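You operate a simulated robot arm through the tools that you are given. There is no shell and no other tool. Be economical: measure what you need, move in short steps, check, and stop when the job is done.

You run a simulated two-armed robot. Do the job below in one go: nothing can be reset, and whatever is moved stays where it is left.

JOB
Wind in the reel's lead and park it on the black mat.
Fine: free the brake first and put it back on after; the reel spins round with the crank, so hold it with the other hand.

The check looks at the end state, three seconds after you hand in, the way a careful person would. Anything else that was tipped, shoved, dropped, spilled or broken makes it a failure.

ROBOT AND FRAMES
Two 7-joint arms with two-finger parallel grippers on one trunk, on a base that drives. Base frame: it is fixed to the floor where the robot stands at the start and does not move with it; the origin is under the middle of the robot, x ahead of it, y to its left, z up; the surface under the hand at the start is at about z = 0.8. Readings come in m, degrees, newtons and seconds.
The left shoulder is at the start at [0.06, 0.143, 0.926], the right one opposite. With the tool pointing down near the work surface each hand reaches from about 0.32 to 0.74 m from the robot's upright axis, wherever it stands, measured 20 degrees to its own side. Places, roughly: black bench mat [0.6, 0.5, 0.8]; brake lever [0.5, -0.1, 0.8]; reel crank [0.6, -0.2, 0.8]. Payload 1.57 kg a hand.
The TCP of each hand is the grasp point between the finger pads, 0.03 m short of the fingertips. In the tool frame z runs along the fingers and y along their closing line. Largest opening 0.11 m; finger width 0.024, thickness 0.012; the body of the gripper, 0.048 by 0.112 m, starts 0.078 m behind the TCP.
Orientation is that of the tool frame in the base frame, as a unit quaternion [x, y, z, w]. With the fingers straight down and closing along the base's y, the tool's x points along the base's -x, its y along +y and its z along -z.

CONTROLS
- The arms move only by the tool move_arm. It takes "left_series", "right_series" or both (then of equal length, played together; a hand with none holds still); each is one flat list of numbers, 7 for each row, row after row: the gripper command, from -1 (fully open) to 1 (shut), values between in proportion, then the shift along the base's x, y, z in m, then the turn, a rotation vector about the base's x, y, z in degrees. In form: [claw, x, y, z, wx, wy, wz, claw, x, y, z, wx, wy, wz, ...]. A call has 1 to 8 rows; each row shifts and turns the commanded pose from where the row before left it. Rows are played at 5 a second. More than 0.05 m and 8.6 degrees between two rows, or a gripper value outside its range, and nothing of the call is played. A pose out of reach is approached as far as the arm can. The call stops where the force on the tool passes 50 N (or 10 N more than at its start, if that is more) or the arm is blocked; 0.2 s more then pass. The fingers move at their own pace (about 0.045 m/s each) and stop on an object; they squeeze with about 43 N. The grip force told is the motor's: it shows also when the fingers shut on nothing. Time passes only in rows, and 0.2 s behind the last, so rows that do not move let the fingers close. The reply holds the time, the measured pose of the TCP, the force on the tool along the base axes, the opening and the grip force, in the units named above and with some noise, with the torque about the TCP (base axes, N m) and any sound that the robot's microphone picked up.
- Cameras (640 x 400 px; columns grow to the right, rows downward): "scene" is now at [0.0507, 0.0087, 1.5406]; the picture's right is [0.09, -1.00, 0.00], its down [-0.70, -0.06, -0.72] and it looks along [0.71, 0.06, -0.70] (base axes); focal length 287 px, centre (320, 200). "left" rides on the left gripper at [0.07, -0.016, -0.141] in its tool frame; the picture's right is [0.23, 0.97, 0.00], its down [-0.85, 0.20, -0.48] and it looks along [-0.47, 0.11, 0.88] (tool axes); focal length 222 px, centre (320, 200). "right" rides on the right gripper at [0.07, 0.016, -0.141] in its tool frame; the picture's right is [-0.23, 0.97, 0.00], its down [-0.85, -0.20, -0.48] and it looks along [-0.47, -0.11, 0.88] (tool axes); focal length 222 px, centre (320, 200). There is no depth. A picture from a camera that has moved, and an enlarged one, comes with that camera's place and axes in the base frame and with its lens.
- snapshot(camera): a new picture of that camera. The clock stands still meanwhile.
- lift_body(by): slides the trunk up (or, below 0, down) by that many m; the arms and the scene camera ride with it, the base frame stays. It gives what a move gives, with no picture.
- roll_base(legs): drives the robot by 1 to 6 legs, each [ahead, left, turn to the left] in m, m and degrees, along the robot's own axes; the way and the turn of a leg run together, so that a leg with both is an arc; at most 1.5 m and 180 degrees a leg. The arms and the cameras ride along, it lands a little off, and it stops where it bumps. It gives what a move gives.
- head_to(pan, tilt): turns the head with the scene camera to pan (to the left, within 86 degrees either way) and tilt (down, from -29 to 69), counted from straight ahead of the robot. It gives what a move gives.
- enlarge(camera, box): a new picture of the part [left, top, right, bottom] of that camera's present view, enlarged. The clock stands still meanwhile.
- finish_job(): hands the job in; it is judged then, once.

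Work in short steps. Places have to be worked out from the pictures, the camera data and where the tool is seen: move nearer, look again, correct. Check each grasp and each placing, and mend what went wrong. You have 120 turns and 88 pictures in all, those below and enlarged ones among them. Open the grippers and draw the arms clear of the work before you hand the job in, unless the task says otherwise; then end with one line.

The tools are called as name(argument=value, ...) on one line, values as JSON. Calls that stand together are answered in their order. move_arm: Moves the arms, as the interface text tells. Its arguments: {"type":"object","properties":{"left_series":{"type":"array"},"right_series":{"type":"array"}},"required":[]} The other tools are called the same way: lift_body (by) slides the trunk up or down; roll_base (legs) drives the base; head_to (pan, tilt) turns the head that bears the scene camera; snapshot (camera) takes a picture; enlarge (camera, box) takes an enlarged picture of a part of a camera's view; finish_job () hands the job in.

At the start:

```text
time_s: 0.0
left_tcp_pos: [0.5818, 0.197, 1.0601]
left_ee_rot: [0.0, 1.0, 0.0, 0.0]
left_force: [-0.6, -0.3, -0.7]
left_ft_torque: [-0.01, -0.02, -0.01]
left_finger_gap: 0.11
left_gripper_force: 0.1
right_tcp_pos: [0.4883, -0.3028, 1.0624]
right_ee_rot: [0.0, 1.0, 0.0, 0.0]
right_force: [0.7, 0.7, -0.4]
right_ft_torque: [0.0, -0.01, -0.01]
right_finger_gap: 0.1102
right_gripper_force: 0.0
trunk travel left (down, up): [-0.525, 0.065]
robot x, y, heading: [-0.0021, -0.0049, -0.1]
head pan, tilt: [5.0, 44.3]
```

scene: 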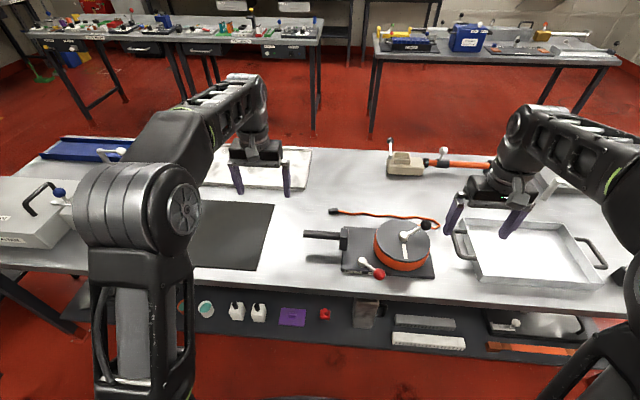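
right: 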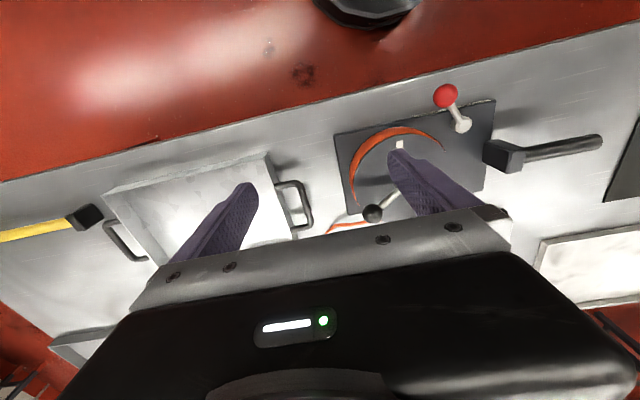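
left: 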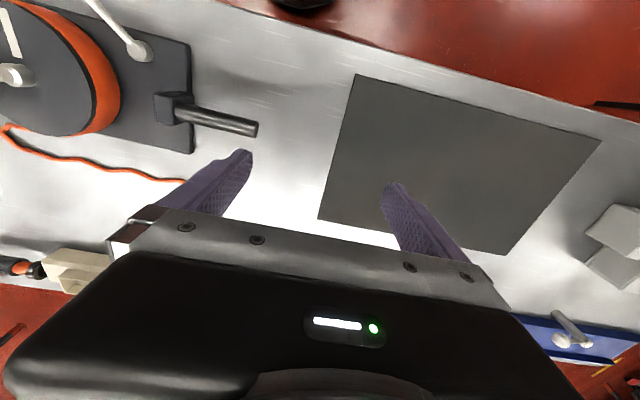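

The reel sits between the hands on a dark base, with a handle sticking out to its left, a crank on top, and a red-knobbed brake lever. I'll enlarge it to measure.

enlarge(camera="scene", box=[290, 190, 460, 296])

enlarge(camera="right", box=[300, 60, 620, 260])

```text
3.76 times, centred on (375, 243) of scene
camera zoom: at [0.0507, 0.0087, 1.5406], right [0.09, -1.0, 0.0], down [-0.7, -0.06, -0.72], along [0.71, 0.06, -0.7], focal length 1080 px, centre (113, 38)
```

zoom: 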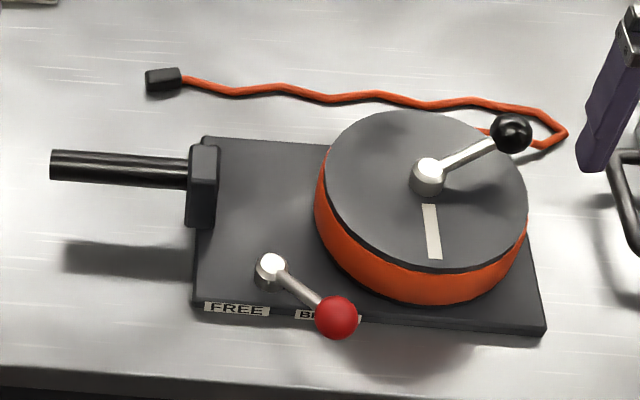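

```text
2.00 times, centred on (460, 160) of right
camera zoom: at [0.4191, -0.2857, 1.2039], right [0.23, 0.97, 0.0], down [0.85, -0.2, 0.48], along [0.47, -0.11, -0.88], focal length 444 px, centre (40, 280)
```

zoom: 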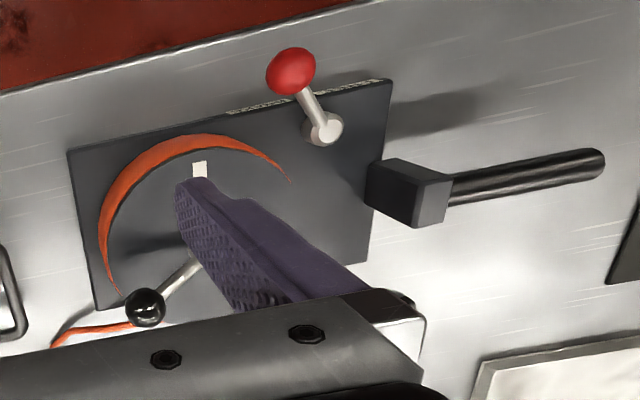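

I place the grip tube along y at x≈0.602, y −0.01…0.107, z≈0.845. The brake knob is near (0.477,−0.117,0.856) with its pivot at (0.519,−0.072), and the crank knob is near (0.615,−0.249,0.91). First I turn the left hand −90° over the handle.

move_arm(left_series=[-1, 0.0, -0.017, 0, 0, 0, -8.5, -1, 0.0, -0.017, 0, 0, 0, -8.5, -1, 0.0, -0.017, 0, 0, 0, -8.5, -1, 0.0, -0.017, 0, 0, 0, -8.5, -1, 0.005, -0.017, 0, 0, 0, -8.5, -1, 0.005, -0.017, 0, 0, 0, -8.5, -1, 0.005, -0.017, 0, 0, 0, -8.5, -1, 0.005, -0.018, 0, 0, 0, -8.5])

move_arm(left_series=[-1, 0, 0, -0.03, 0, 0, -8.5, -1, 0, 0, -0.03, 0, 0, -8.5, -1, 0, 0, -0.03, 0, 0, -5, -1, 0, 0, 0, 0, 0, 0])

snapshot(camera="left")

snapshot(camera="scene")

```text
time_s: 1.8
left_tcp_pos: [0.5873, 0.1076, 1.0587]
left_ee_rot: [0.386, 0.922, 0.0, 0.005]
left_force: [0.2, 0.5, 0.3]
left_ft_torque: [-0.03, -0.02, 0.0]
left_finger_gap: 0.1099
left_gripper_force: 0.0
left hand out of reach, approached as far as the arm can: row 5, 6, 7, 8
right_tcp_pos: [0.4882, -0.3029, 1.0634]
right_ee_rot: [0.001, 1.0, 0.0, 0.0]
right_force: [-0.3, -0.2, 0.5]
right_ft_torque: [0.01, -0.03, 0.0]
right_finger_gap: 0.1102
right_gripper_force: 0.0
trunk travel left (down, up): [-0.525, 0.065]
robot x, y, heading: [-0.0034, 0.0013, 0.1]
head pan, tilt: [5.0, 44.3]
```

```text
time_s: 2.8
left_tcp_pos: [0.5885, 0.1077, 0.9679]
left_ee_rot: [0.555, 0.832, 0.0, 0.004]
left_force: [-0.3, 0.5, 0.7]
left_ft_torque: [0.02, 0.02, 0.01]
left_finger_gap: 0.1099
left_gripper_force: 0.0
right_tcp_pos: [0.4881, -0.3034, 1.0631]
right_ee_rot: [0.0, 1.0, 0.0, 0.0]
right_force: [-1.1, 0.3, -0.1]
right_ft_torque: [0.01, 0.01, 0.0]
right_finger_gap: 0.1099
right_gripper_force: 0.1
trunk travel left (down, up): [-0.525, 0.065]
robot x, y, heading: [0.0012, -0.001, -0.2]
head pan, tilt: [5.0, 44.3]
```

```text
82 pictures are left
camera left: at [0.5451, 0.1652, 1.1085], right [0.81, 0.58, 0.0], down [0.51, -0.71, 0.49], along [0.29, -0.39, -0.87], focal length 222 px, centre (320, 200)
```

left: 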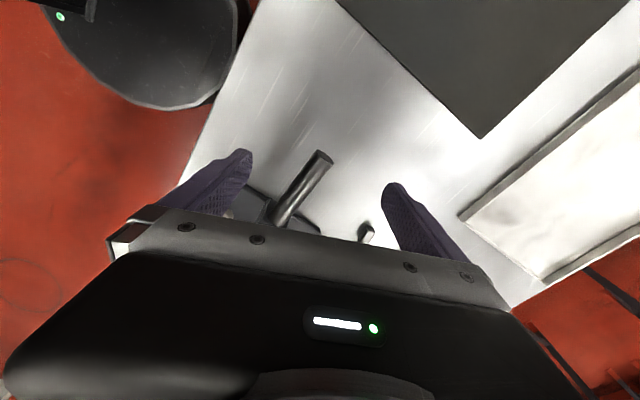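

```text
81 pictures are left
camera scene: at [0.0504, 0.0086, 1.5406], right [0.09, -1.0, 0.0], down [-0.7, -0.06, -0.72], along [0.71, 0.06, -0.7], focal length 287 px, centre (320, 200)
```

scene: 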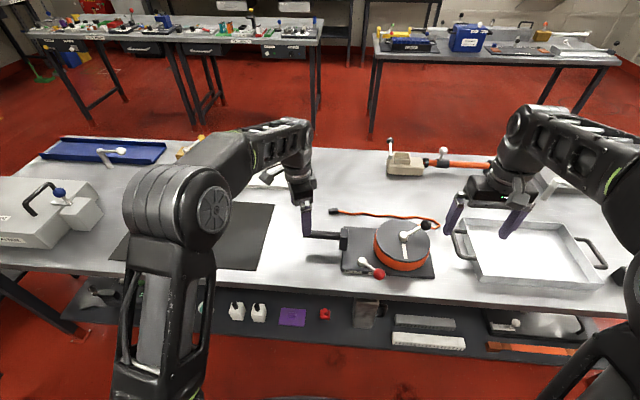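

The −90° turn was clamped partway, so the hand stands at about −67° yaw at (0.589,0.108,0.968). I continue the turn and shift toward the handle.

move_arm(left_series=[-1, 0.005, -0.015, -0.01, 0, 0, -8, -1, 0.005, -0.015, -0.01, 0, 0, -8, -1, 0.004, -0.01, -0.01, 0, 0, -6.5, -1, 0, 0, 0, 0, 0, 0])

```text
time_s: 3.8
left_tcp_pos: [0.6028, 0.0672, 0.9399]
left_ee_rot: [0.707, 0.707, -0.002, 0.005]
left_force: [-0.4, 0.4, -1.1]
left_ft_torque: [0.01, -0.02, -0.01]
left_finger_gap: 0.1098
left_gripper_force: 0.0
right_tcp_pos: [0.4887, -0.301, 1.0627]
right_ee_rot: [0.0, 1.0, 0.0, 0.0]
right_force: [0.4, 0.6, -0.4]
right_ft_torque: [-0.01, 0.01, 0.03]
right_finger_gap: 0.1101
right_gripper_force: 0.0
trunk travel left (down, up): [-0.525, 0.065]
robot x, y, heading: [-0.0008, -0.0017, 0.1]
head pan, tilt: [5.0, 44.3]
```

Now it is exactly square over the handle. I check with pictures before descending.

snapshot(camera="left")

enlarge(camera="scene", box=[270, 170, 460, 290])

```text
80 pictures are left
camera left: at [0.5846, 0.1369, 1.0784], right [0.97, 0.23, 0.0], down [0.2, -0.85, 0.49], along [0.11, -0.47, -0.87], focal length 222 px, centre (320, 200)
```

left: 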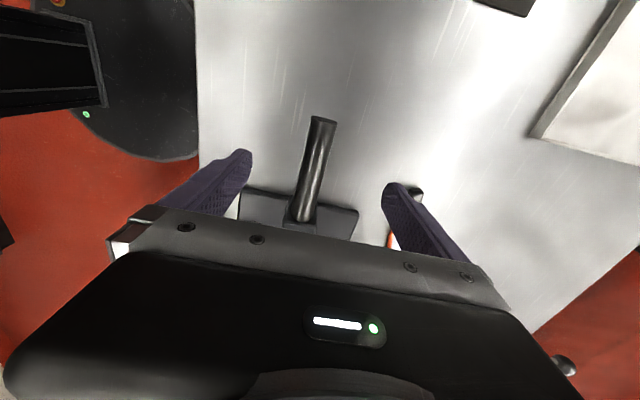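

```text
3.33 times, centred on (365, 230) of scene
camera zoom: at [0.0506, 0.0087, 1.5406], right [0.09, -1.0, 0.0], down [-0.7, -0.06, -0.72], along [0.71, 0.06, -0.7], focal length 956 px, centre (170, 100)
```

zoom: 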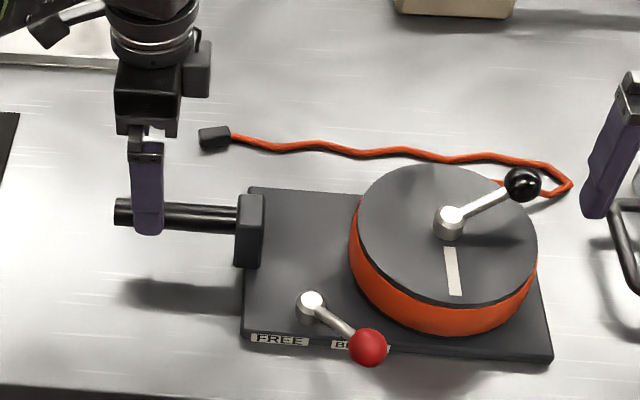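

The handle lies between the fingers at x≈0.60. I descend straight to z≈0.845 and close.

move_arm(left_series=[-1, -0.003, -0.005, -0.035, 0, 0, 0, -1, 0, -0.002, -0.035, 0, 0, 0, -1, 0, 0, -0.025, 0, 0, 0, -1, 0, 0, 0, 0, 0, 0])

move_arm(left_series=[1, 0, 0, 0, 0, 0, 0, 1, 0, 0, 0, 0, 0, 0, 1, 0, 0, 0, 0, 0, 0, 1, 0, 0, 0, 0, 0, 0, 1, 0, 0, 0, 0, 0, 0, 1, 0, 0, 0, 0, 0, 0])

enlarge(camera="scene", box=[270, 170, 460, 290])

```text
time_s: 4.8
left_tcp_pos: [0.5971, 0.0607, 0.843]
left_ee_rot: [0.706, 0.709, 0.0, 0.004]
left_force: [0.4, -0.4, 0.2]
left_ft_torque: [-0.02, -0.03, -0.03]
left_finger_gap: 0.1099
left_gripper_force: 0.1
right_tcp_pos: [0.4878, -0.3016, 1.0611]
right_ee_rot: [0.0, 1.0, 0.0, 0.001]
right_force: [-0.2, 0.2, -0.4]
right_ft_torque: [0.01, 0.03, -0.01]
right_finger_gap: 0.11
right_gripper_force: 0.1
trunk travel left (down, up): [-0.525, 0.065]
robot x, y, heading: [0.0016, 0.0016, -0.0]
head pan, tilt: [5.0, 44.3]
```

```text
time_s: 6.2
left_tcp_pos: [0.5977, 0.0599, 0.843]
left_ee_rot: [0.707, 0.708, 0.0, 0.004]
left_force: [-1.2, 0.0, 0.0]
left_ft_torque: [-0.08, 0.03, -0.44]
left_finger_gap: 0.0259
left_gripper_force: 23.4
right_tcp_pos: [0.4885, -0.3021, 1.0614]
right_ee_rot: [0.0, 1.0, 0.0, 0.0]
right_force: [0.5, 0.0, -0.1]
right_ft_torque: [0.05, 0.0, -0.02]
right_finger_gap: 0.1101
right_gripper_force: 0.0
trunk travel left (down, up): [-0.525, 0.065]
robot x, y, heading: [-0.004, -0.0005, 0.3]
head pan, tilt: [5.0, 44.3]
```

```text
3.33 times, centred on (365, 230) of scene
camera zoom: at [0.0506, 0.0087, 1.5406], right [0.09, -1.0, 0.0], down [-0.7, -0.06, -0.72], along [0.71, 0.06, -0.7], focal length 956 px, centre (170, 100)
```

zoom: 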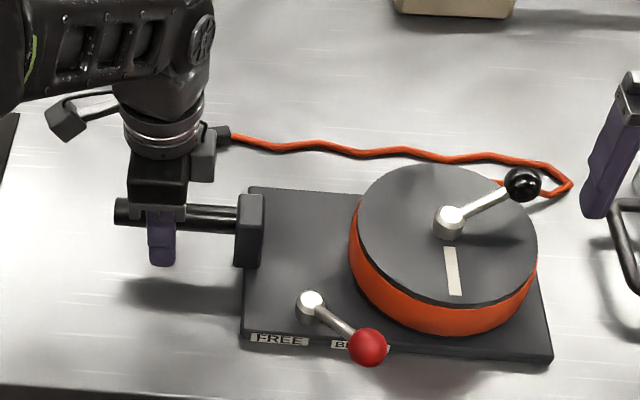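

The handle is held (gap 0.026). Next the right hand goes over the brake knob with a half-open cage to swing it toward FREE.

move_arm(right_series=[0.0, -0.003, 0.045, -0.01, 0, 0, 0, 0.0, -0.003, 0.045, -0.01, 0, 0, 0, 0.0, -0.003, 0.045, -0.02, 0, 0, 0, 0.0, -0.003, 0.045, -0.02, 0, 0, 0, 0.0, 0, 0.004, -0.04, 0, 0, 0, 0, 0, 0, 0, 0, 0, 0])

snapshot(camera="right")

enlarge(camera="scene", box=[270, 170, 460, 290])

```text
time_s: 7.6
left_tcp_pos: [0.5978, 0.0599, 0.8427]
left_ee_rot: [0.706, 0.708, -0.001, 0.005]
left_force: [-1.4, 0.3, -0.3]
left_ft_torque: [-0.24, -0.07, -0.83]
left_finger_gap: 0.0257
left_gripper_force: 36.4
right_tcp_pos: [0.4776, -0.1182, 0.9631]
right_ee_rot: [0.0, 1.0, 0.0, 0.001]
right_force: [1.1, 0.4, -0.7]
right_ft_torque: [0.02, 0.0, -0.02]
right_finger_gap: 0.0549
right_gripper_force: 0.0
trunk travel left (down, up): [-0.525, 0.065]
robot x, y, heading: [-0.0024, -0.0009, 0.0]
head pan, tilt: [5.0, 44.3]
```

```text
77 pictures are left
camera right: at [0.4073, -0.101, 1.1039], right [0.23, 0.97, 0.0], down [0.85, -0.2, 0.48], along [0.47, -0.11, -0.88], focal length 222 px, centre (320, 200)
```

right: 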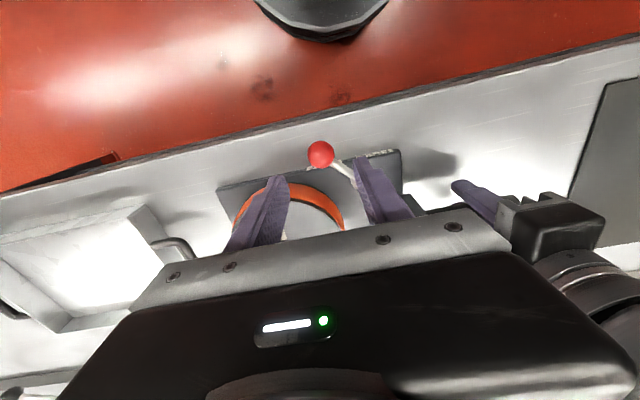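

```text
3.33 times, centred on (365, 230) of scene
camera zoom: at [0.0506, 0.0088, 1.5406], right [0.09, -1.0, 0.0], down [-0.7, -0.06, -0.72], along [0.71, 0.06, -0.7], focal length 956 px, centre (170, 100)
```

zoom: 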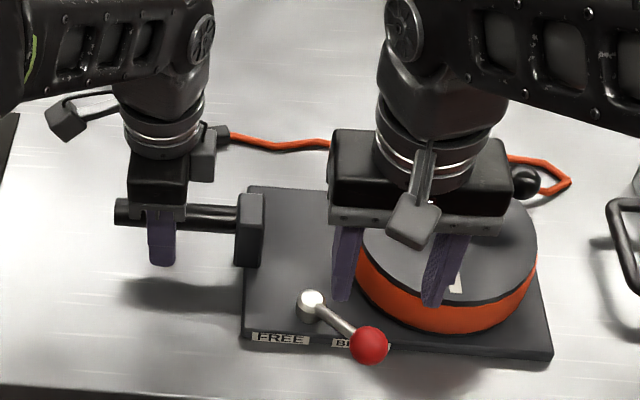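

The knob at about (0.477,−0.118) is centred between the fingers. I lower to z 0.87.

move_arm(right_series=[0.0, -0.001, 0, -0.035, 0, 0, 0, 0.0, 0, 0, -0.035, 0, 0, 0, 0, 0, 0, -0.025, 0, 0, 0, 0, 0, 0, 0, 0, 0, 0])

enlarge(camera="scene", box=[270, 170, 460, 290])

```text
time_s: 8.6
left_tcp_pos: [0.5978, 0.0605, 0.8438]
left_ee_rot: [0.705, 0.709, -0.001, 0.004]
left_force: [-3.6, -0.8, 0.4]
left_ft_torque: [-0.03, -0.03, -0.82]
left_finger_gap: 0.0255
left_gripper_force: 37.0
right_tcp_pos: [0.4756, -0.1186, 0.8669]
right_ee_rot: [0.0, 1.0, 0.0, 0.0]
right_force: [0.2, -0.1, 0.1]
right_ft_torque: [-0.01, -0.01, 0.01]
right_finger_gap: 0.0551
right_gripper_force: 0.0
trunk travel left (down, up): [-0.525, 0.065]
robot x, y, heading: [0.0007, 0.0016, 0.1]
head pan, tilt: [5.0, 44.3]
```

```text
3.33 times, centred on (365, 230) of scene
camera zoom: at [0.0505, 0.0087, 1.5406], right [0.09, -1.0, 0.0], down [-0.7, -0.06, -0.72], along [0.71, 0.06, -0.7], focal length 956 px, centre (170, 100)
```

zoom: 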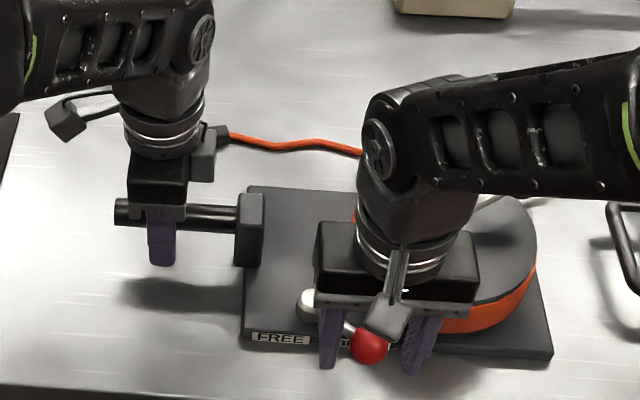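

The cage is around the knob with no contact. Now I swing it along its arc toward FREE.

move_arm(right_series=[0, 0, 0.0125, 0, 0, 0, 0, 0, -0.006, 0.0125, 0, 0, 0, 0, 0, -0.0065, 0.0125, 0, 0, 0, 0, 0, -0.003, 0.0125, 0, 0, 0, 0, 0, 0, 0.0125, 0, 0, 0, 0, 0, 0.002, 0.0125, 0, 0, 0, 0, 0, 0.005, 0.0125, 0, 0, 0, 0, 0, 0.008, 0.0125, 0, 0, 0, 0])

enlarge(camera="scene", box=[270, 170, 460, 290])

```text
time_s: 10.4
left_tcp_pos: [0.6002, 0.0657, 0.8435]
left_ee_rot: [0.704, 0.71, 0.003, 0.003]
left_force: [13.3, 23.4, -0.9]
left_ft_torque: [-0.76, 0.24, -0.94]
left_finger_gap: 0.0252
left_gripper_force: 37.1
right_tcp_pos: [0.4739, -0.023, 0.8665]
right_ee_rot: [0.002, 1.0, -0.002, -0.003]
right_force: [-9.6, -22.5, -1.3]
right_ft_torque: [-0.22, 0.21, -0.36]
right_finger_gap: 0.0746
right_gripper_force: 11.6
trunk travel left (down, up): [-0.525, 0.065]
robot x, y, heading: [-0.0013, 0.003, 0.0]
head pan, tilt: [5.0, 44.3]
```

```text
3.33 times, centred on (365, 230) of scene
camera zoom: at [0.0513, 0.0089, 1.5406], right [0.09, -1.0, 0.0], down [-0.7, -0.06, -0.71], along [0.71, 0.06, -0.7], focal length 956 px, centre (170, 100)
```

zoom: 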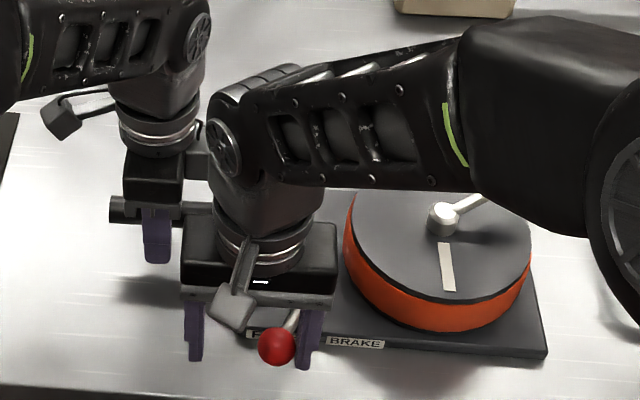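

The hand met about 22 N, probably the end stop, and the base gave about 5 mm. I back off and look.

move_arm(right_series=[0, 0, -0.012, 0, 0, 0, 0, 0, 0, 0, 0.04, 0, 0, 0, 0, 0, -0.03, 0.05, 0, 0, 0, 0, 0, -0.05, 0.02, 0, 0, 0, 0, 0, -0.05, 0.0, 0, 0, 0, 0, 0, -0.05, 0.0, 0, 0, 0])

enlarge(camera="scene", box=[270, 170, 460, 290])

snapshot(camera="right")

```text
refused: row 3 steps farther than a row can; nothing moved
```

```text
3.33 times, centred on (365, 230) of scene
camera zoom: at [0.0513, 0.0089, 1.5406], right [0.09, -1.0, 0.0], down [-0.7, -0.06, -0.71], along [0.71, 0.06, -0.7], focal length 956 px, centre (170, 100)
```

zoom: 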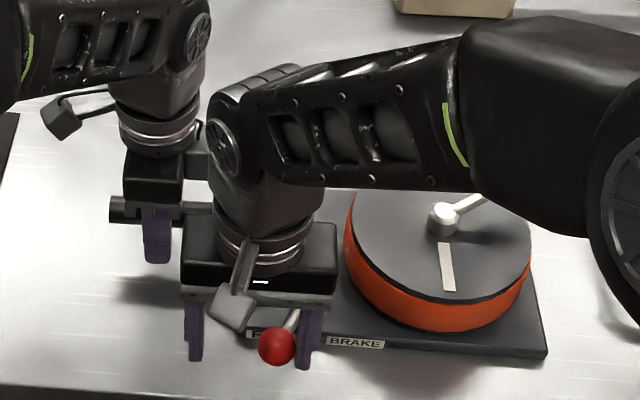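

```text
72 pictures are left
camera right: at [0.4054, -0.0034, 1.0081], right [0.23, 0.97, -0.01], down [0.86, -0.2, 0.47], along [0.46, -0.11, -0.88], focal length 222 px, centre (320, 200)
```

right: 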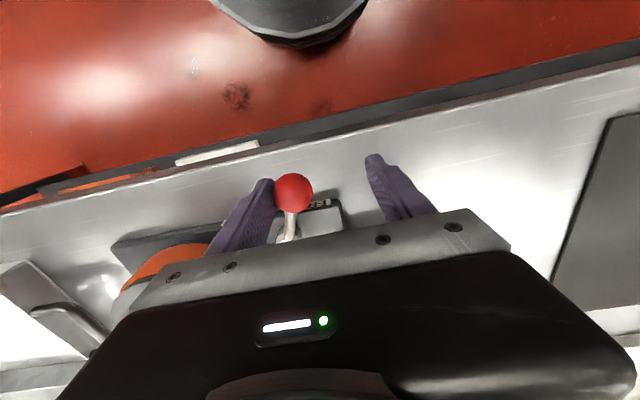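

The lever has swung only partway (about +20°) and the fingers yielded. I close the fingers onto the knob so I can carry it firmly.

move_arm(right_series=[1, 0, -0.005, 0, 0, 0, 0, 1, 0, -0.005, 0, 0, 0, 0, 1, 0, 0, 0, 0, 0, 0, 1, 0, 0, 0, 0, 0, 0, 1, 0, 0, 0, 0, 0, 0])

snapshot(camera="right")

```text
time_s: 11.6
left_tcp_pos: [0.5991, 0.0646, 0.8429]
left_ee_rot: [0.705, 0.709, 0.002, 0.003]
left_force: [23.0, 28.6, -0.2]
left_ft_torque: [-1.01, 0.47, -0.91]
left_finger_gap: 0.0275
left_gripper_force: 37.9
right_tcp_pos: [0.473, -0.0329, 0.8675]
right_ee_rot: [0.001, 1.0, -0.003, -0.003]
right_force: [-18.7, -32.7, 6.0]
right_ft_torque: [-0.61, 0.13, -0.23]
right_finger_gap: 0.0313
right_gripper_force: 35.7
trunk travel left (down, up): [-0.525, 0.065]
robot x, y, heading: [-0.0012, 0.0006, 0.0]
head pan, tilt: [5.0, 44.3]
```

```text
71 pictures are left
camera right: at [0.4049, -0.0141, 1.0092], right [0.23, 0.97, -0.01], down [0.86, -0.2, 0.47], along [0.46, -0.12, -0.88], focal length 222 px, centre (320, 200)
```

right: 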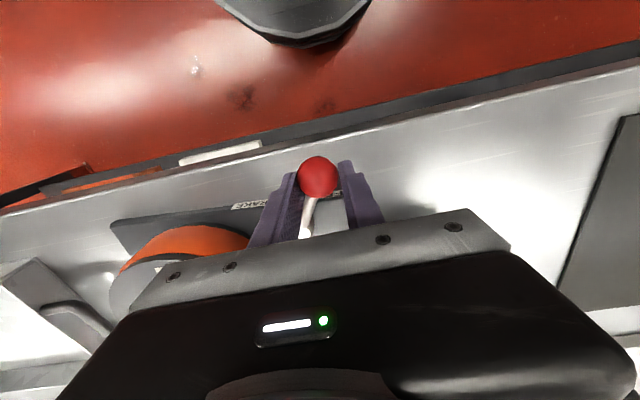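

The knob is gripped and the resistance of about 38 N is along the tangent, so it is likely at the stop. I release, withdraw up and to the side, and look.

move_arm(right_series=[0, 0, -0.005, 0, 0, 0, 0, 0, 0, 0, 0, 0, 0, 0, 0, 0, 0, 0.04, 0, 0, 0, 0, 0, -0.02, 0.045, 0, 0, 0, 0, 0, -0.045, 0.02, 0, 0, 0, 0, 0, -0.045, 0.01, 0, 0, 0, 0, 0, -0.045, 0, 0, 0, 0])

enlarge(camera="scene", box=[270, 170, 460, 290])

snapshot(camera="right")

```text
time_s: 13.2
left_tcp_pos: [0.5982, 0.0604, 0.8423]
left_ee_rot: [0.706, 0.708, 0.001, 0.004]
left_force: [-2.4, -1.5, -0.1]
left_ft_torque: [0.02, -0.45, -0.81]
left_finger_gap: 0.0259
left_gripper_force: 37.3
right_tcp_pos: [0.4754, -0.1888, 0.9827]
right_ee_rot: [-0.001, 1.0, -0.001, 0.0]
right_force: [-0.8, -0.4, -0.8]
right_ft_torque: [0.03, 0.02, 0.02]
right_finger_gap: 0.055
right_gripper_force: 0.1
trunk travel left (down, up): [-0.525, 0.065]
robot x, y, heading: [-0.0003, -0.0042, -0.1]
head pan, tilt: [5.0, 44.3]
```

```text
3.33 times, centred on (365, 230) of scene
camera zoom: at [0.0505, 0.0083, 1.5406], right [0.09, -1.0, 0.0], down [-0.7, -0.06, -0.72], along [0.71, 0.06, -0.7], focal length 956 px, centre (170, 100)
```

zoom: 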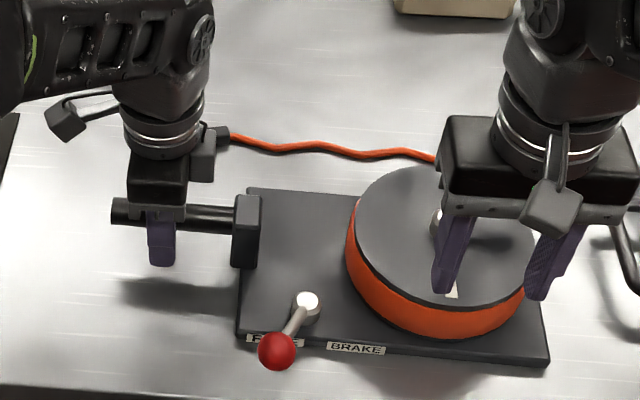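

```text
69 pictures are left
camera right: at [0.4059, -0.1716, 1.1245], right [0.23, 0.97, 0.0], down [0.86, -0.2, 0.48], along [0.47, -0.11, -0.88], focal length 222 px, centre (320, 200)
```

right: 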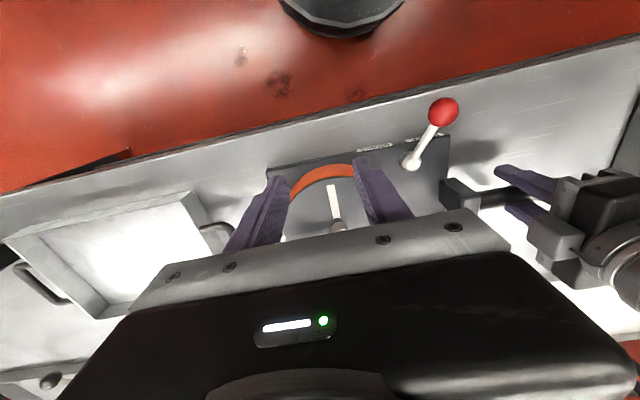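

The lever now points at FREE and BRAKE is uncovered. I move the right hand aside and look at the crank and where the lead leaves the drum.

move_arm(right_series=[0.5, 0.0, -0.045, 0.0, 0, 0, 0, 1, 0.0, -0.045, 0, 0, 0, 0, 1, 0.0, -0.03, 0, 0, 0, 0, 1, 0.0, 0, 0, 0, 0, 0])

enlarge(camera="scene", box=[290, 190, 450, 290])

enlarge(camera="right", box=[280, 60, 600, 260])

```text
time_s: 14.2
left_tcp_pos: [0.5976, 0.0598, 0.8424]
left_ee_rot: [0.707, 0.707, 0.0, 0.005]
left_force: [-2.9, 0.3, 0.3]
left_ft_torque: [0.4, -0.35, -0.71]
left_finger_gap: 0.0254
left_gripper_force: 37.0
right_tcp_pos: [0.4766, -0.309, 0.9813]
right_ee_rot: [0.0, 1.0, 0.001, 0.0]
right_force: [-0.4, 0.4, 0.1]
right_ft_torque: [0.03, 0.06, 0.02]
right_finger_gap: 0.0001
right_gripper_force: 17.4
trunk travel left (down, up): [-0.525, 0.065]
robot x, y, heading: [-0.0001, -0.0023, -0.1]
head pan, tilt: [5.0, 44.3]
```

```text
4.00 times, centred on (370, 240) of scene
camera zoom: at [0.0508, 0.0087, 1.5406], right [0.09, -1.0, 0.0], down [-0.7, -0.06, -0.72], along [0.71, 0.06, -0.7], focal length 1148 px, centre (120, 40)
```

zoom: 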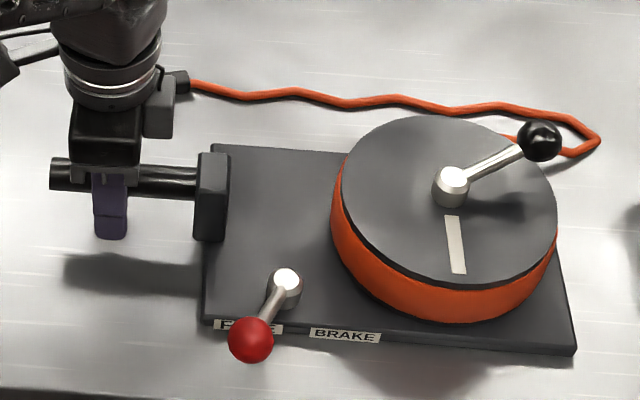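

```text
2.00 times, centred on (440, 160) of right
camera zoom: at [0.4059, -0.2929, 1.1232], right [0.23, 0.97, 0.0], down [0.85, -0.2, 0.48], along [0.47, -0.11, -0.88], focal length 444 px, centre (80, 280)
```

zoom: 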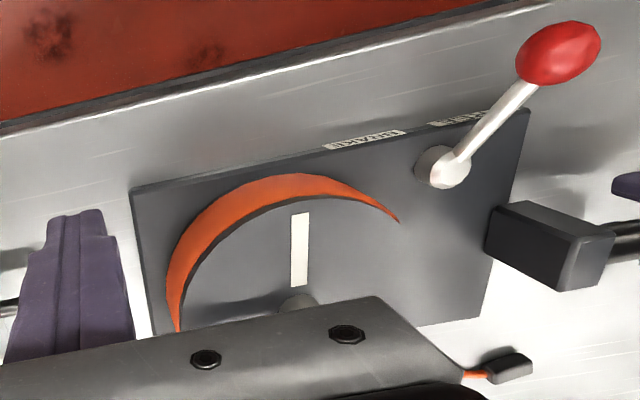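

The crank knob and hub (0.583,−0.188) are clear, and the drum top is at z≈0.87. The lead leaves the far side heading −y, so winding in should be counter-clockwise from above. With shut fingers I go down behind the crank arm.

move_arm(right_series=[1, 0.042, 0.0, 0.0, 0, 0, 0, 1, 0.04, 0.02, 0, 0, 0, 0, 1, 0.0, 0.045, -0.02, 0, 0, 0, 1, 0.0, 0, -0.025, 0, 0, 0, 1, 0, 0, -0.024, 0, 0, 0, 1, 0, 0, 0, 0, 0, 0])

enlarge(camera="scene", box=[290, 190, 450, 290])

snapshot(camera="right")

snapshot(camera="left")

```text
time_s: 15.6
left_tcp_pos: [0.5974, 0.0608, 0.8426]
left_ee_rot: [0.706, 0.708, -0.001, 0.004]
left_force: [-1.8, -0.2, -0.5]
left_ft_torque: [-0.07, -0.01, -0.74]
left_finger_gap: 0.0255
left_gripper_force: 36.7
right_tcp_pos: [0.558, -0.2433, 0.9119]
right_ee_rot: [0.0, 1.0, 0.0, 0.001]
right_force: [0.1, -0.5, 0.5]
right_ft_torque: [0.0, 0.02, 0.01]
right_finger_gap: 0.0
right_gripper_force: 21.0
trunk travel left (down, up): [-0.525, 0.065]
robot x, y, heading: [0.0016, 0.0018, 0.2]
head pan, tilt: [5.0, 44.3]
```

```text
4.00 times, centred on (370, 240) of scene
camera zoom: at [0.0507, 0.0087, 1.5406], right [0.09, -1.0, 0.0], down [-0.7, -0.06, -0.72], along [0.71, 0.06, -0.7], focal length 1148 px, centre (120, 40)
```

zoom: 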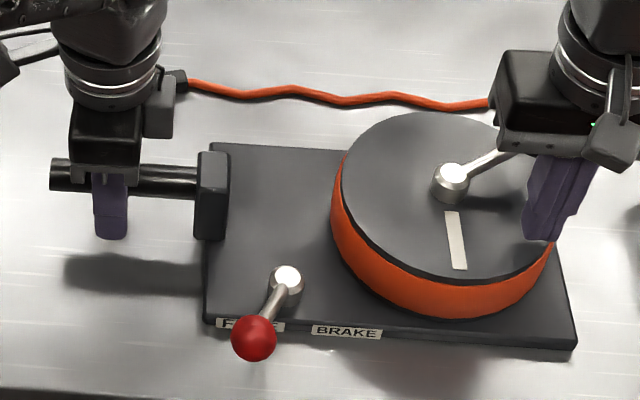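

```text
65 pictures are left
camera right: at [0.4879, -0.226, 1.0543], right [0.23, 0.97, 0.0], down [0.85, -0.2, 0.48], along [0.47, -0.11, -0.88], focal length 222 px, centre (320, 200)
```

right: 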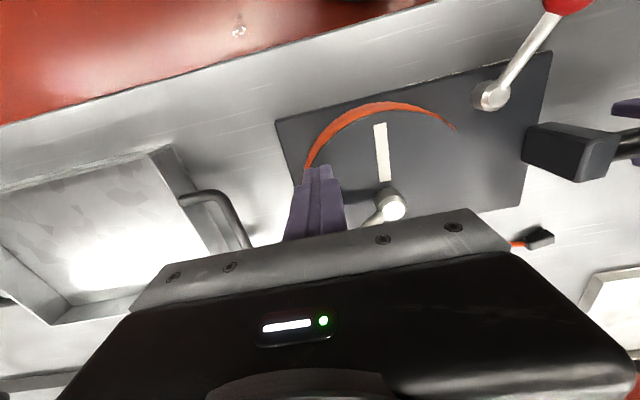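

```text
64 pictures are left
camera left: at [0.5808, 0.1297, 0.9827], right [0.97, 0.23, 0.0], down [0.2, -0.85, 0.49], along [0.11, -0.47, -0.87], focal length 222 px, centre (320, 200)
```

left: 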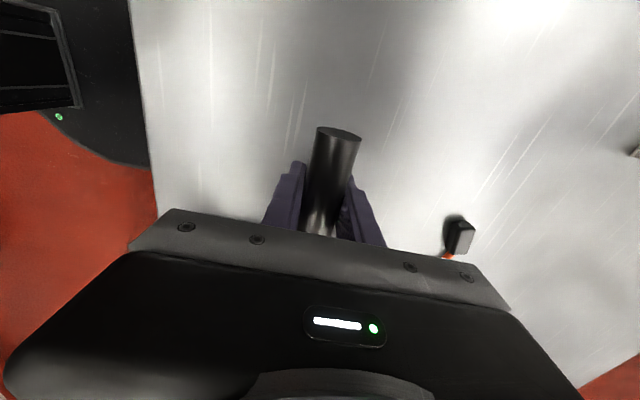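

The pusher stands behind the crank arm, with the hub at about (0.592,−0.188). I test a short counter-clockwise push.

move_arm(right_series=[1, 0.015, 0.003, 0, 0, 0, 0, 1, 0.0146, 0.0022, 0, 0, 0, 0, 1, 0.011, 0.0009, 0, 0, 0, 0, 1, 0.0105, 0.0019, 0, 0, 0, 0, 1, 0.0095, 0.005, 0, 0, 0, 0, 1, 0.0088, 0.0066, 0, 0, 0, 0])

enlarge(camera="scene", box=[290, 190, 450, 290])

snapshot(camera="right")

```text
time_s: 17.0
left_tcp_pos: [0.5984, 0.0622, 0.8437]
left_ee_rot: [0.706, 0.708, 0.001, 0.003]
left_force: [4.0, 15.8, -0.4]
left_ft_torque: [-1.03, -0.05, 1.14]
left_finger_gap: 0.0279
left_gripper_force: 38.8
right_tcp_pos: [0.6258, -0.2262, 0.9128]
right_ee_rot: [0.001, 1.0, -0.002, 0.001]
right_force: [-5.0, -15.9, 2.3]
right_ft_torque: [-0.15, 0.05, -0.12]
right_finger_gap: 0.0
right_gripper_force: 21.0
trunk travel left (down, up): [-0.525, 0.065]
robot x, y, heading: [0.0034, -0.0008, 0.2]
head pan, tilt: [5.0, 44.3]
```

```text
4.00 times, centred on (370, 240) of scene
camera zoom: at [0.0506, 0.0087, 1.5407], right [0.09, -1.0, 0.0], down [-0.7, -0.06, -0.72], along [0.71, 0.06, -0.7], focal length 1148 px, centre (120, 40)
```

zoom: 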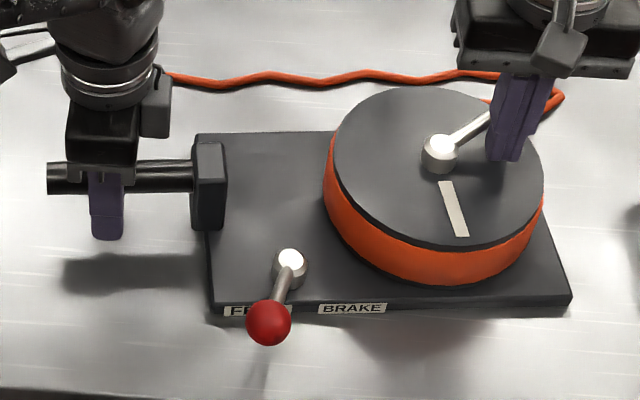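

```text
62 pictures are left
camera right: at [0.5574, -0.2094, 1.0549], right [0.23, 0.97, 0.0], down [0.85, -0.2, 0.48], along [0.47, -0.11, -0.88], focal length 222 px, centre (320, 200)
```

right: 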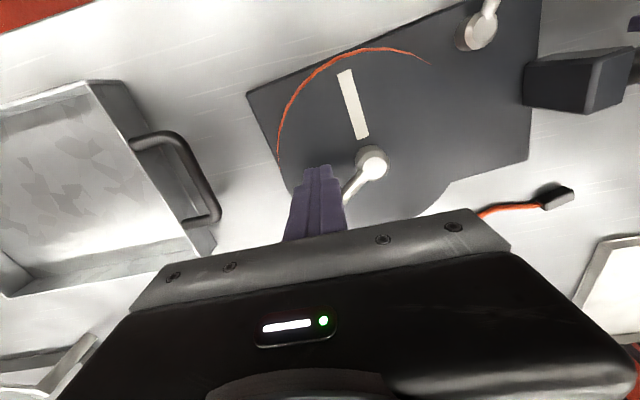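

The whole reel yawed by roughly 8° instead of the drum turning, so the brake is probably not fully free. I back off and inspect the lever closely.

move_arm(right_series=[1, -0.02, -0.015, 0, 0, 0, 0, 1, 0, -0.01, 0.04, 0, 0, 0, 1, -0.045, 0, 0.04, 0, 0, 0, 1, -0.045, 0.02, 0.02, 0, 0, 0, 1, -0.045, 0.02, 0.02, 0, 0, 0, 1, -0.04, 0.03, 0.0, 0, 0, 0, 1, -0.02, 0.04, 0, 0, 0, 0])

enlarge(camera="scene", box=[290, 190, 450, 290])

snapshot(camera="right")

```text
refused: row 3 steps farther than a row can; nothing moved
```

```text
4.00 times, centred on (370, 240) of scene
camera zoom: at [0.0506, 0.0087, 1.5407], right [0.09, -1.0, 0.0], down [-0.7, -0.06, -0.72], along [0.71, 0.06, -0.7], focal length 1148 px, centre (120, 40)
```

zoom: 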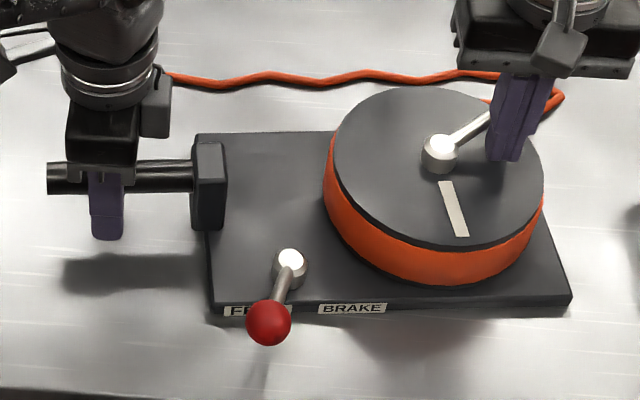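

```text
60 pictures are left
camera right: at [0.5574, -0.2094, 1.0549], right [0.23, 0.97, 0.0], down [0.85, -0.2, 0.48], along [0.47, -0.11, -0.88], focal length 222 px, centre (320, 200)
```

right: 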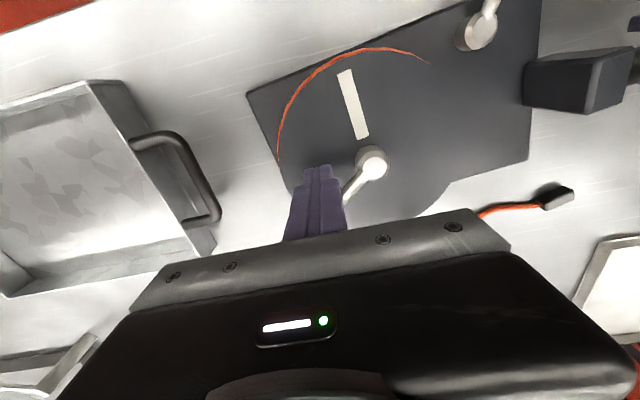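

I retreat in smaller steps, then inspect the lever.

move_arm(right_series=[1, -0.02, -0.015, 0, 0, 0, 0, 1, 0, -0.01, 0.04, 0, 0, 0, 1, -0.035, 0, 0.03, 0, 0, 0, 1, -0.04, 0.015, 0.02, 0, 0, 0, 1, -0.04, 0.02, 0.01, 0, 0, 0, 1, -0.035, 0.03, 0.0, 0, 0, 0, 1, -0.01, 0.03, 0, 0, 0, 0])

enlarge(camera="scene", box=[310, 230, 430, 305])

snapshot(camera="right")

```text
time_s: 18.6
left_tcp_pos: [0.5978, 0.0605, 0.8431]
left_ee_rot: [0.706, 0.708, -0.001, 0.005]
left_force: [1.6, 1.1, 1.6]
left_ft_torque: [-0.77, -0.08, 0.59]
left_finger_gap: 0.0265
left_gripper_force: 37.6
right_tcp_pos: [0.4466, -0.1516, 1.0143]
right_ee_rot: [0.0, 1.0, 0.0, 0.0]
right_force: [0.1, -0.8, -0.3]
right_ft_torque: [0.0, 0.03, 0.0]
right_finger_gap: 0.0
right_gripper_force: 21.1
trunk travel left (down, up): [-0.525, 0.065]
robot x, y, heading: [-0.0011, -0.0012, -0.0]
head pan, tilt: [5.0, 44.3]
```

```text
5.33 times, centred on (370, 268) of scene
camera zoom: at [0.0507, 0.0089, 1.5406], right [0.09, -1.0, 0.0], down [-0.7, -0.06, -0.72], along [0.71, 0.06, -0.7], focal length 1530 px, centre (53, -160)
```

zoom: 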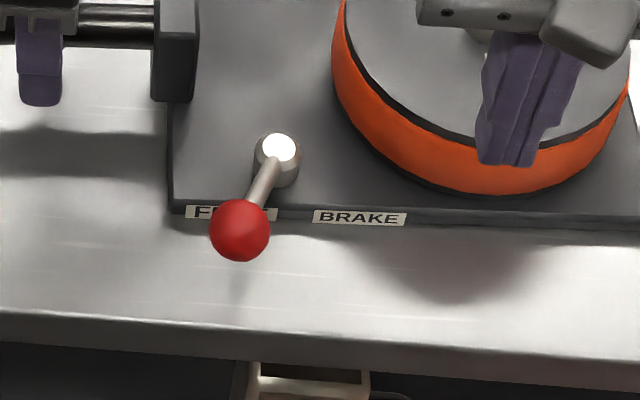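

```text
58 pictures are left
camera right: at [0.3762, -0.1354, 1.1563], right [0.23, 0.97, 0.0], down [0.85, -0.2, 0.48], along [0.47, -0.11, -0.88], focal length 222 px, centre (320, 200)
```

right: 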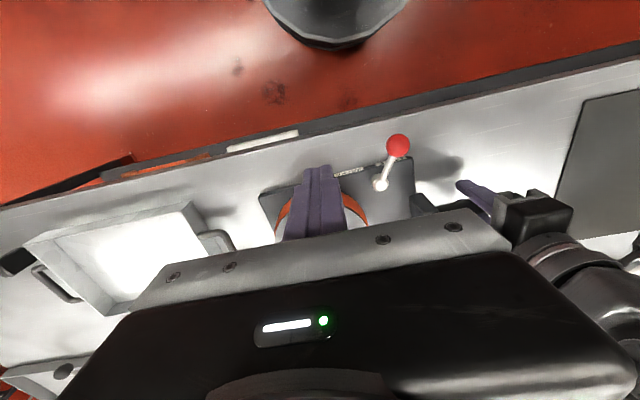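

The lever points only at the near half of the FREE label, so it likely has further to go. I lower shut fingers on its BRAKE side and push on firmly.

move_arm(right_series=[1, 0.012, 0.03, -0.035, 0, 0, 0, 1, 0.01, 0.025, -0.035, 0, 0, 0, 1, 0, 0, -0.045, 0, 0, 0, 1, 0, 0, -0.032, 0, 0, 0, 1, 0, 0, 0, 0, 0, 0])

move_arm(right_series=[1, 0, 0.01, 0, 0, 0, 0, 1, 0, 0.008, 0, 0, 0, 0, 1, 0.001, 0.006, 0, 0, 0, 0, 1, 0.003, 0.006, 0, 0, 0, 0, 1, 0.004, 0.006, 0, 0, 0, 0, 1, 0.005, 0.006, 0, 0, 0, 0])

snapshot(camera="right")

enlarge(camera="scene", box=[290, 200, 450, 300])

```text
time_s: 19.8
left_tcp_pos: [0.599, 0.061, 0.8425]
left_ee_rot: [0.706, 0.708, 0.0, 0.004]
left_force: [2.6, 1.2, 2.8]
left_ft_torque: [0.24, 0.11, 0.76]
left_finger_gap: 0.0261
left_gripper_force: 37.0
right_tcp_pos: [0.467, -0.0987, 0.866]
right_ee_rot: [-0.001, 1.0, 0.0, 0.001]
right_force: [0.5, -0.3, -0.3]
right_ft_torque: [0.0, 0.0, 0.0]
right_finger_gap: 0.0
right_gripper_force: 21.1
trunk travel left (down, up): [-0.525, 0.065]
robot x, y, heading: [-0.002, -0.0007, -0.1]
head pan, tilt: [5.0, 44.3]
```

```text
time_s: 21.2
left_tcp_pos: [0.6005, 0.0678, 0.8431]
left_ee_rot: [0.705, 0.71, 0.006, 0.005]
left_force: [0.2, 3.5, 0.4]
left_ft_torque: [-0.53, 0.13, -0.55]
left_finger_gap: 0.0254
left_gripper_force: 36.7
right_tcp_pos: [0.4756, -0.0635, 0.8637]
right_ee_rot: [0.001, 1.0, -0.007, -0.008]
right_force: [-0.6, -3.7, 0.9]
right_ft_torque: [-0.02, 0.02, -0.03]
right_finger_gap: 0.0002
right_gripper_force: 21.4
trunk travel left (down, up): [-0.525, 0.065]
robot x, y, heading: [-0.0021, -0.0037, -0.0]
head pan, tilt: [5.0, 44.3]
stopped in row 6 (right hand): the force on the tool passed its limit at 51 N (the readings are from after the stop); the commanded pose is now the measured one
```

```text
57 pictures are left
camera right: at [0.4086, -0.0449, 1.0061], right [0.23, 0.97, -0.02], down [0.86, -0.2, 0.47], along [0.45, -0.12, -0.88], focal length 222 px, centre (320, 200)
```

right: 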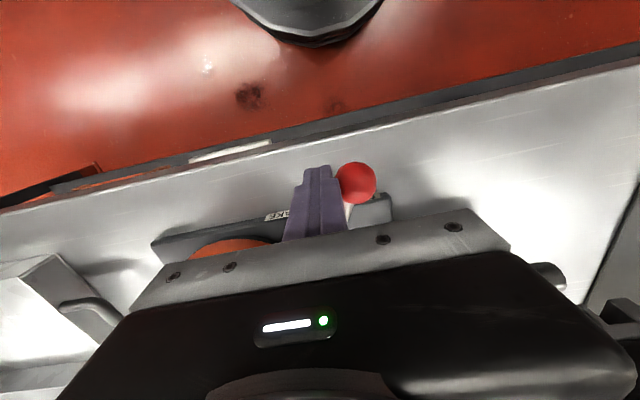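

```text
4.00 times, centred on (370, 250) of scene
camera zoom: at [0.0504, 0.0086, 1.5405], right [0.09, -1.0, 0.0], down [-0.7, -0.06, -0.72], along [0.71, 0.06, -0.7], focal length 1148 px, centre (120, 0)
```

zoom: 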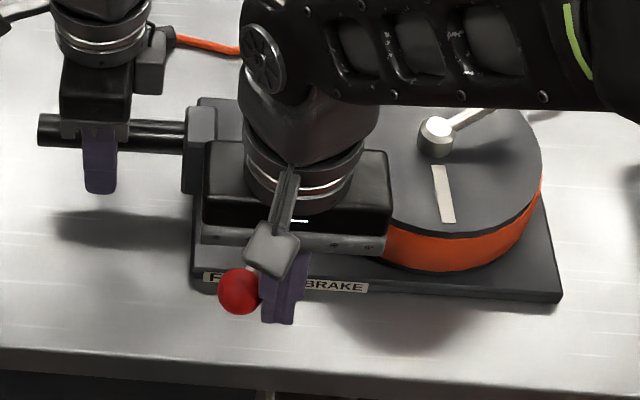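

The push hit a hard stop (51 N) with the knob over FREE, and it turned the base back square. I retreat to −y and look again.

move_arm(right_series=[1, -0.003, -0.02, 0, 0, 0, 0, 1, 0, -0.01, 0.04, 0, 0, 0, 1, 0, -0.02, 0.04, 0, 0, 0, 1, 0, -0.045, 0.02, 0, 0, 0, 1, 0, -0.045, 0, 0, 0, 0, 1, 0, -0.045, 0.0, 0, 0, 0, 1, 0, -0.045, 0, 0, 0, 0, 1, 0, -0.02, 0, 0, 0, 0])

enlarge(camera="scene", box=[290, 200, 450, 300])

```text
time_s: 23.0
left_tcp_pos: [0.6014, 0.0672, 0.8429]
left_ee_rot: [0.705, 0.71, 0.004, 0.003]
left_force: [-0.2, -1.0, 0.0]
left_ft_torque: [0.37, 0.02, 0.44]
left_finger_gap: 0.0253
left_gripper_force: 36.0
right_tcp_pos: [0.4713, -0.3149, 0.9624]
right_ee_rot: [0.001, 1.0, -0.007, -0.008]
right_force: [-0.8, -0.3, -0.8]
right_ft_torque: [0.03, 0.0, 0.02]
right_finger_gap: 0.0002
right_gripper_force: 21.5
trunk travel left (down, up): [-0.525, 0.065]
robot x, y, heading: [-0.0011, -0.0006, 0.0]
head pan, tilt: [5.0, 44.3]
```

```text
4.00 times, centred on (370, 250) of scene
camera zoom: at [0.0506, 0.0084, 1.5406], right [0.09, -1.0, 0.0], down [-0.7, -0.06, -0.72], along [0.71, 0.06, -0.7], focal length 1148 px, centre (120, 0)
```

zoom: 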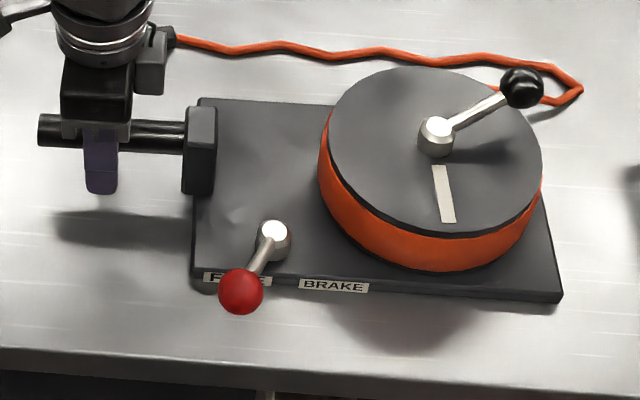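

The lever is now fully over FREE. I'll turn the crank by gripping its arm near the hub and twisting, because pushing on the knob just yaws the reel. The arm points at −64° from the hub at (0.596,−0.177), so I turn the right hand −63° above it.

move_arm(right_series=[0.1, 0.017, 0.014, 0.03, 0, 0, -7.9, 0.1, 0.017, 0.014, 0.01, 0, 0, -7.9, 0.1, 0.017, 0.014, 0, 0, 0, -7.9, 0.1, 0.017, 0.014, 0, 0, 0, -7.9, 0.1, 0.017, 0.014, 0, 0, 0, -7.9, 0.1, 0.017, 0.014, 0, 0, 0, -7.9, 0.1, 0.017, 0.014, 0, 0, 0, -7.9, 0.1, 0.018, 0.013, 0, 0, 0, -7.9])

snapshot(camera="right")

enlarge(camera="scene", box=[290, 190, 450, 290])

```text
time_s: 24.8
left_tcp_pos: [0.6017, 0.0667, 0.8427]
left_ee_rot: [0.705, 0.71, 0.006, 0.004]
left_force: [0.5, 0.2, -0.8]
left_ft_torque: [-0.56, 0.13, -0.52]
left_finger_gap: 0.0253
left_gripper_force: 36.3
right_tcp_pos: [0.6087, -0.2018, 1.003]
right_ee_rot: [0.526, 0.85, -0.001, -0.011]
right_force: [0.2, 0.3, -0.7]
right_ft_torque: [-0.01, -0.03, -0.01]
right_finger_gap: 0.0496
right_gripper_force: 0.0
trunk travel left (down, up): [-0.525, 0.065]
robot x, y, heading: [0.005, 0.0018, 0.0]
head pan, tilt: [5.0, 44.3]
```

```text
54 pictures are left
camera right: at [0.5958, -0.1332, 1.1464], right [0.97, 0.23, -0.02], down [0.21, -0.86, 0.47], along [0.09, -0.46, -0.88], focal length 222 px, centre (320, 200)
```

right: 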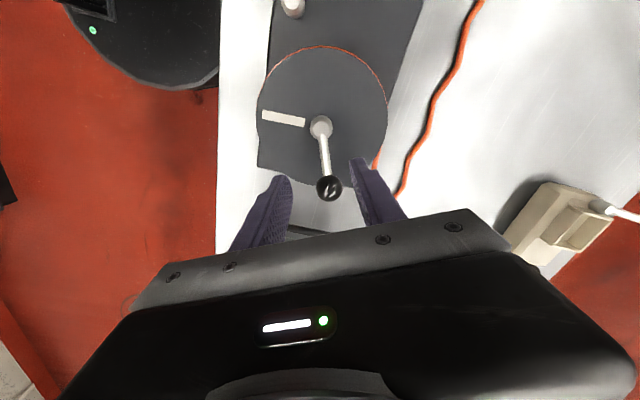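

```text
4.00 times, centred on (370, 240) of scene
camera zoom: at [0.0507, 0.0087, 1.5406], right [0.09, -1.0, 0.0], down [-0.7, -0.06, -0.72], along [0.71, 0.06, -0.7], focal length 1148 px, centre (120, 40)
```

zoom: 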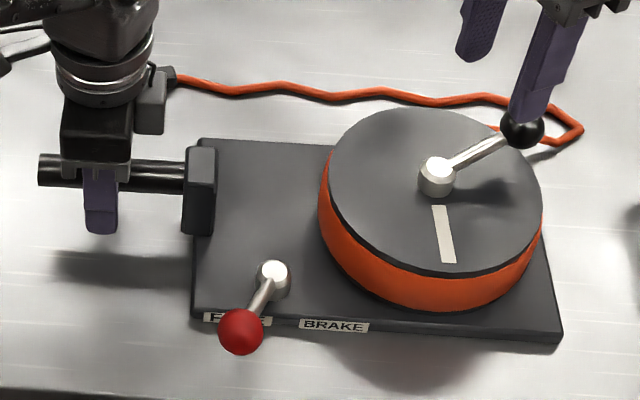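

The right camera shows the fingers lined up astride the crank arm, midway between hub and knob. I descend to z≈0.912 and grip.

move_arm(right_series=[0.1, 0, 0, -0.04, 0, 0, 0, 0.1, 0, 0, -0.04, 0, 0, 0, 0.1, 0, 0, -0.012, 0, 0, 0, 1, 0, 0, 0, 0, 0, 0, 1, 0, 0, 0, 0, 0, 0, 1, 0, 0, 0, 0, 0, 0, 1, 0, 0, 0, 0, 0, 0])

snapshot(camera="right")

```text
time_s: 26.4
left_tcp_pos: [0.5995, 0.0669, 0.8438]
left_ee_rot: [0.705, 0.709, 0.005, 0.004]
left_force: [-5.1, -4.9, 3.7]
left_ft_torque: [0.55, -0.16, -1.2]
left_finger_gap: 0.0254
left_gripper_force: 36.9
right_tcp_pos: [0.6097, -0.2012, 0.9102]
right_ee_rot: [0.525, 0.851, 0.0, -0.011]
right_force: [7.4, 5.0, -0.1]
right_ft_torque: [-0.04, -0.52, -0.58]
right_finger_gap: 0.0128
right_gripper_force: 29.7
trunk travel left (down, up): [-0.525, 0.065]
robot x, y, heading: [0.0028, 0.0016, 0.2]
head pan, tilt: [5.0, 44.3]
```

```text
52 pictures are left
camera right: at [0.5963, -0.1335, 1.0538], right [0.97, 0.23, -0.02], down [0.21, -0.86, 0.46], along [0.09, -0.46, -0.89], focal length 222 px, centre (320, 200)
```

right: 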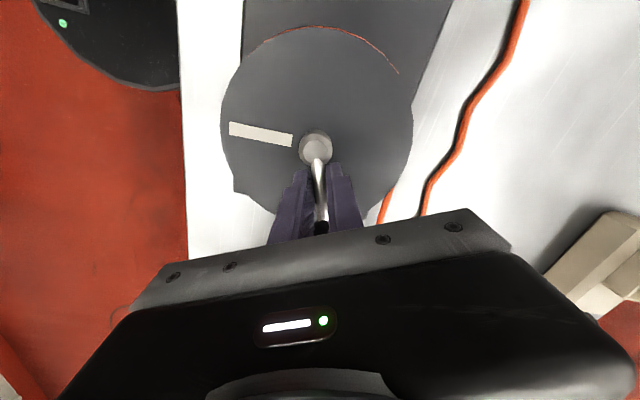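

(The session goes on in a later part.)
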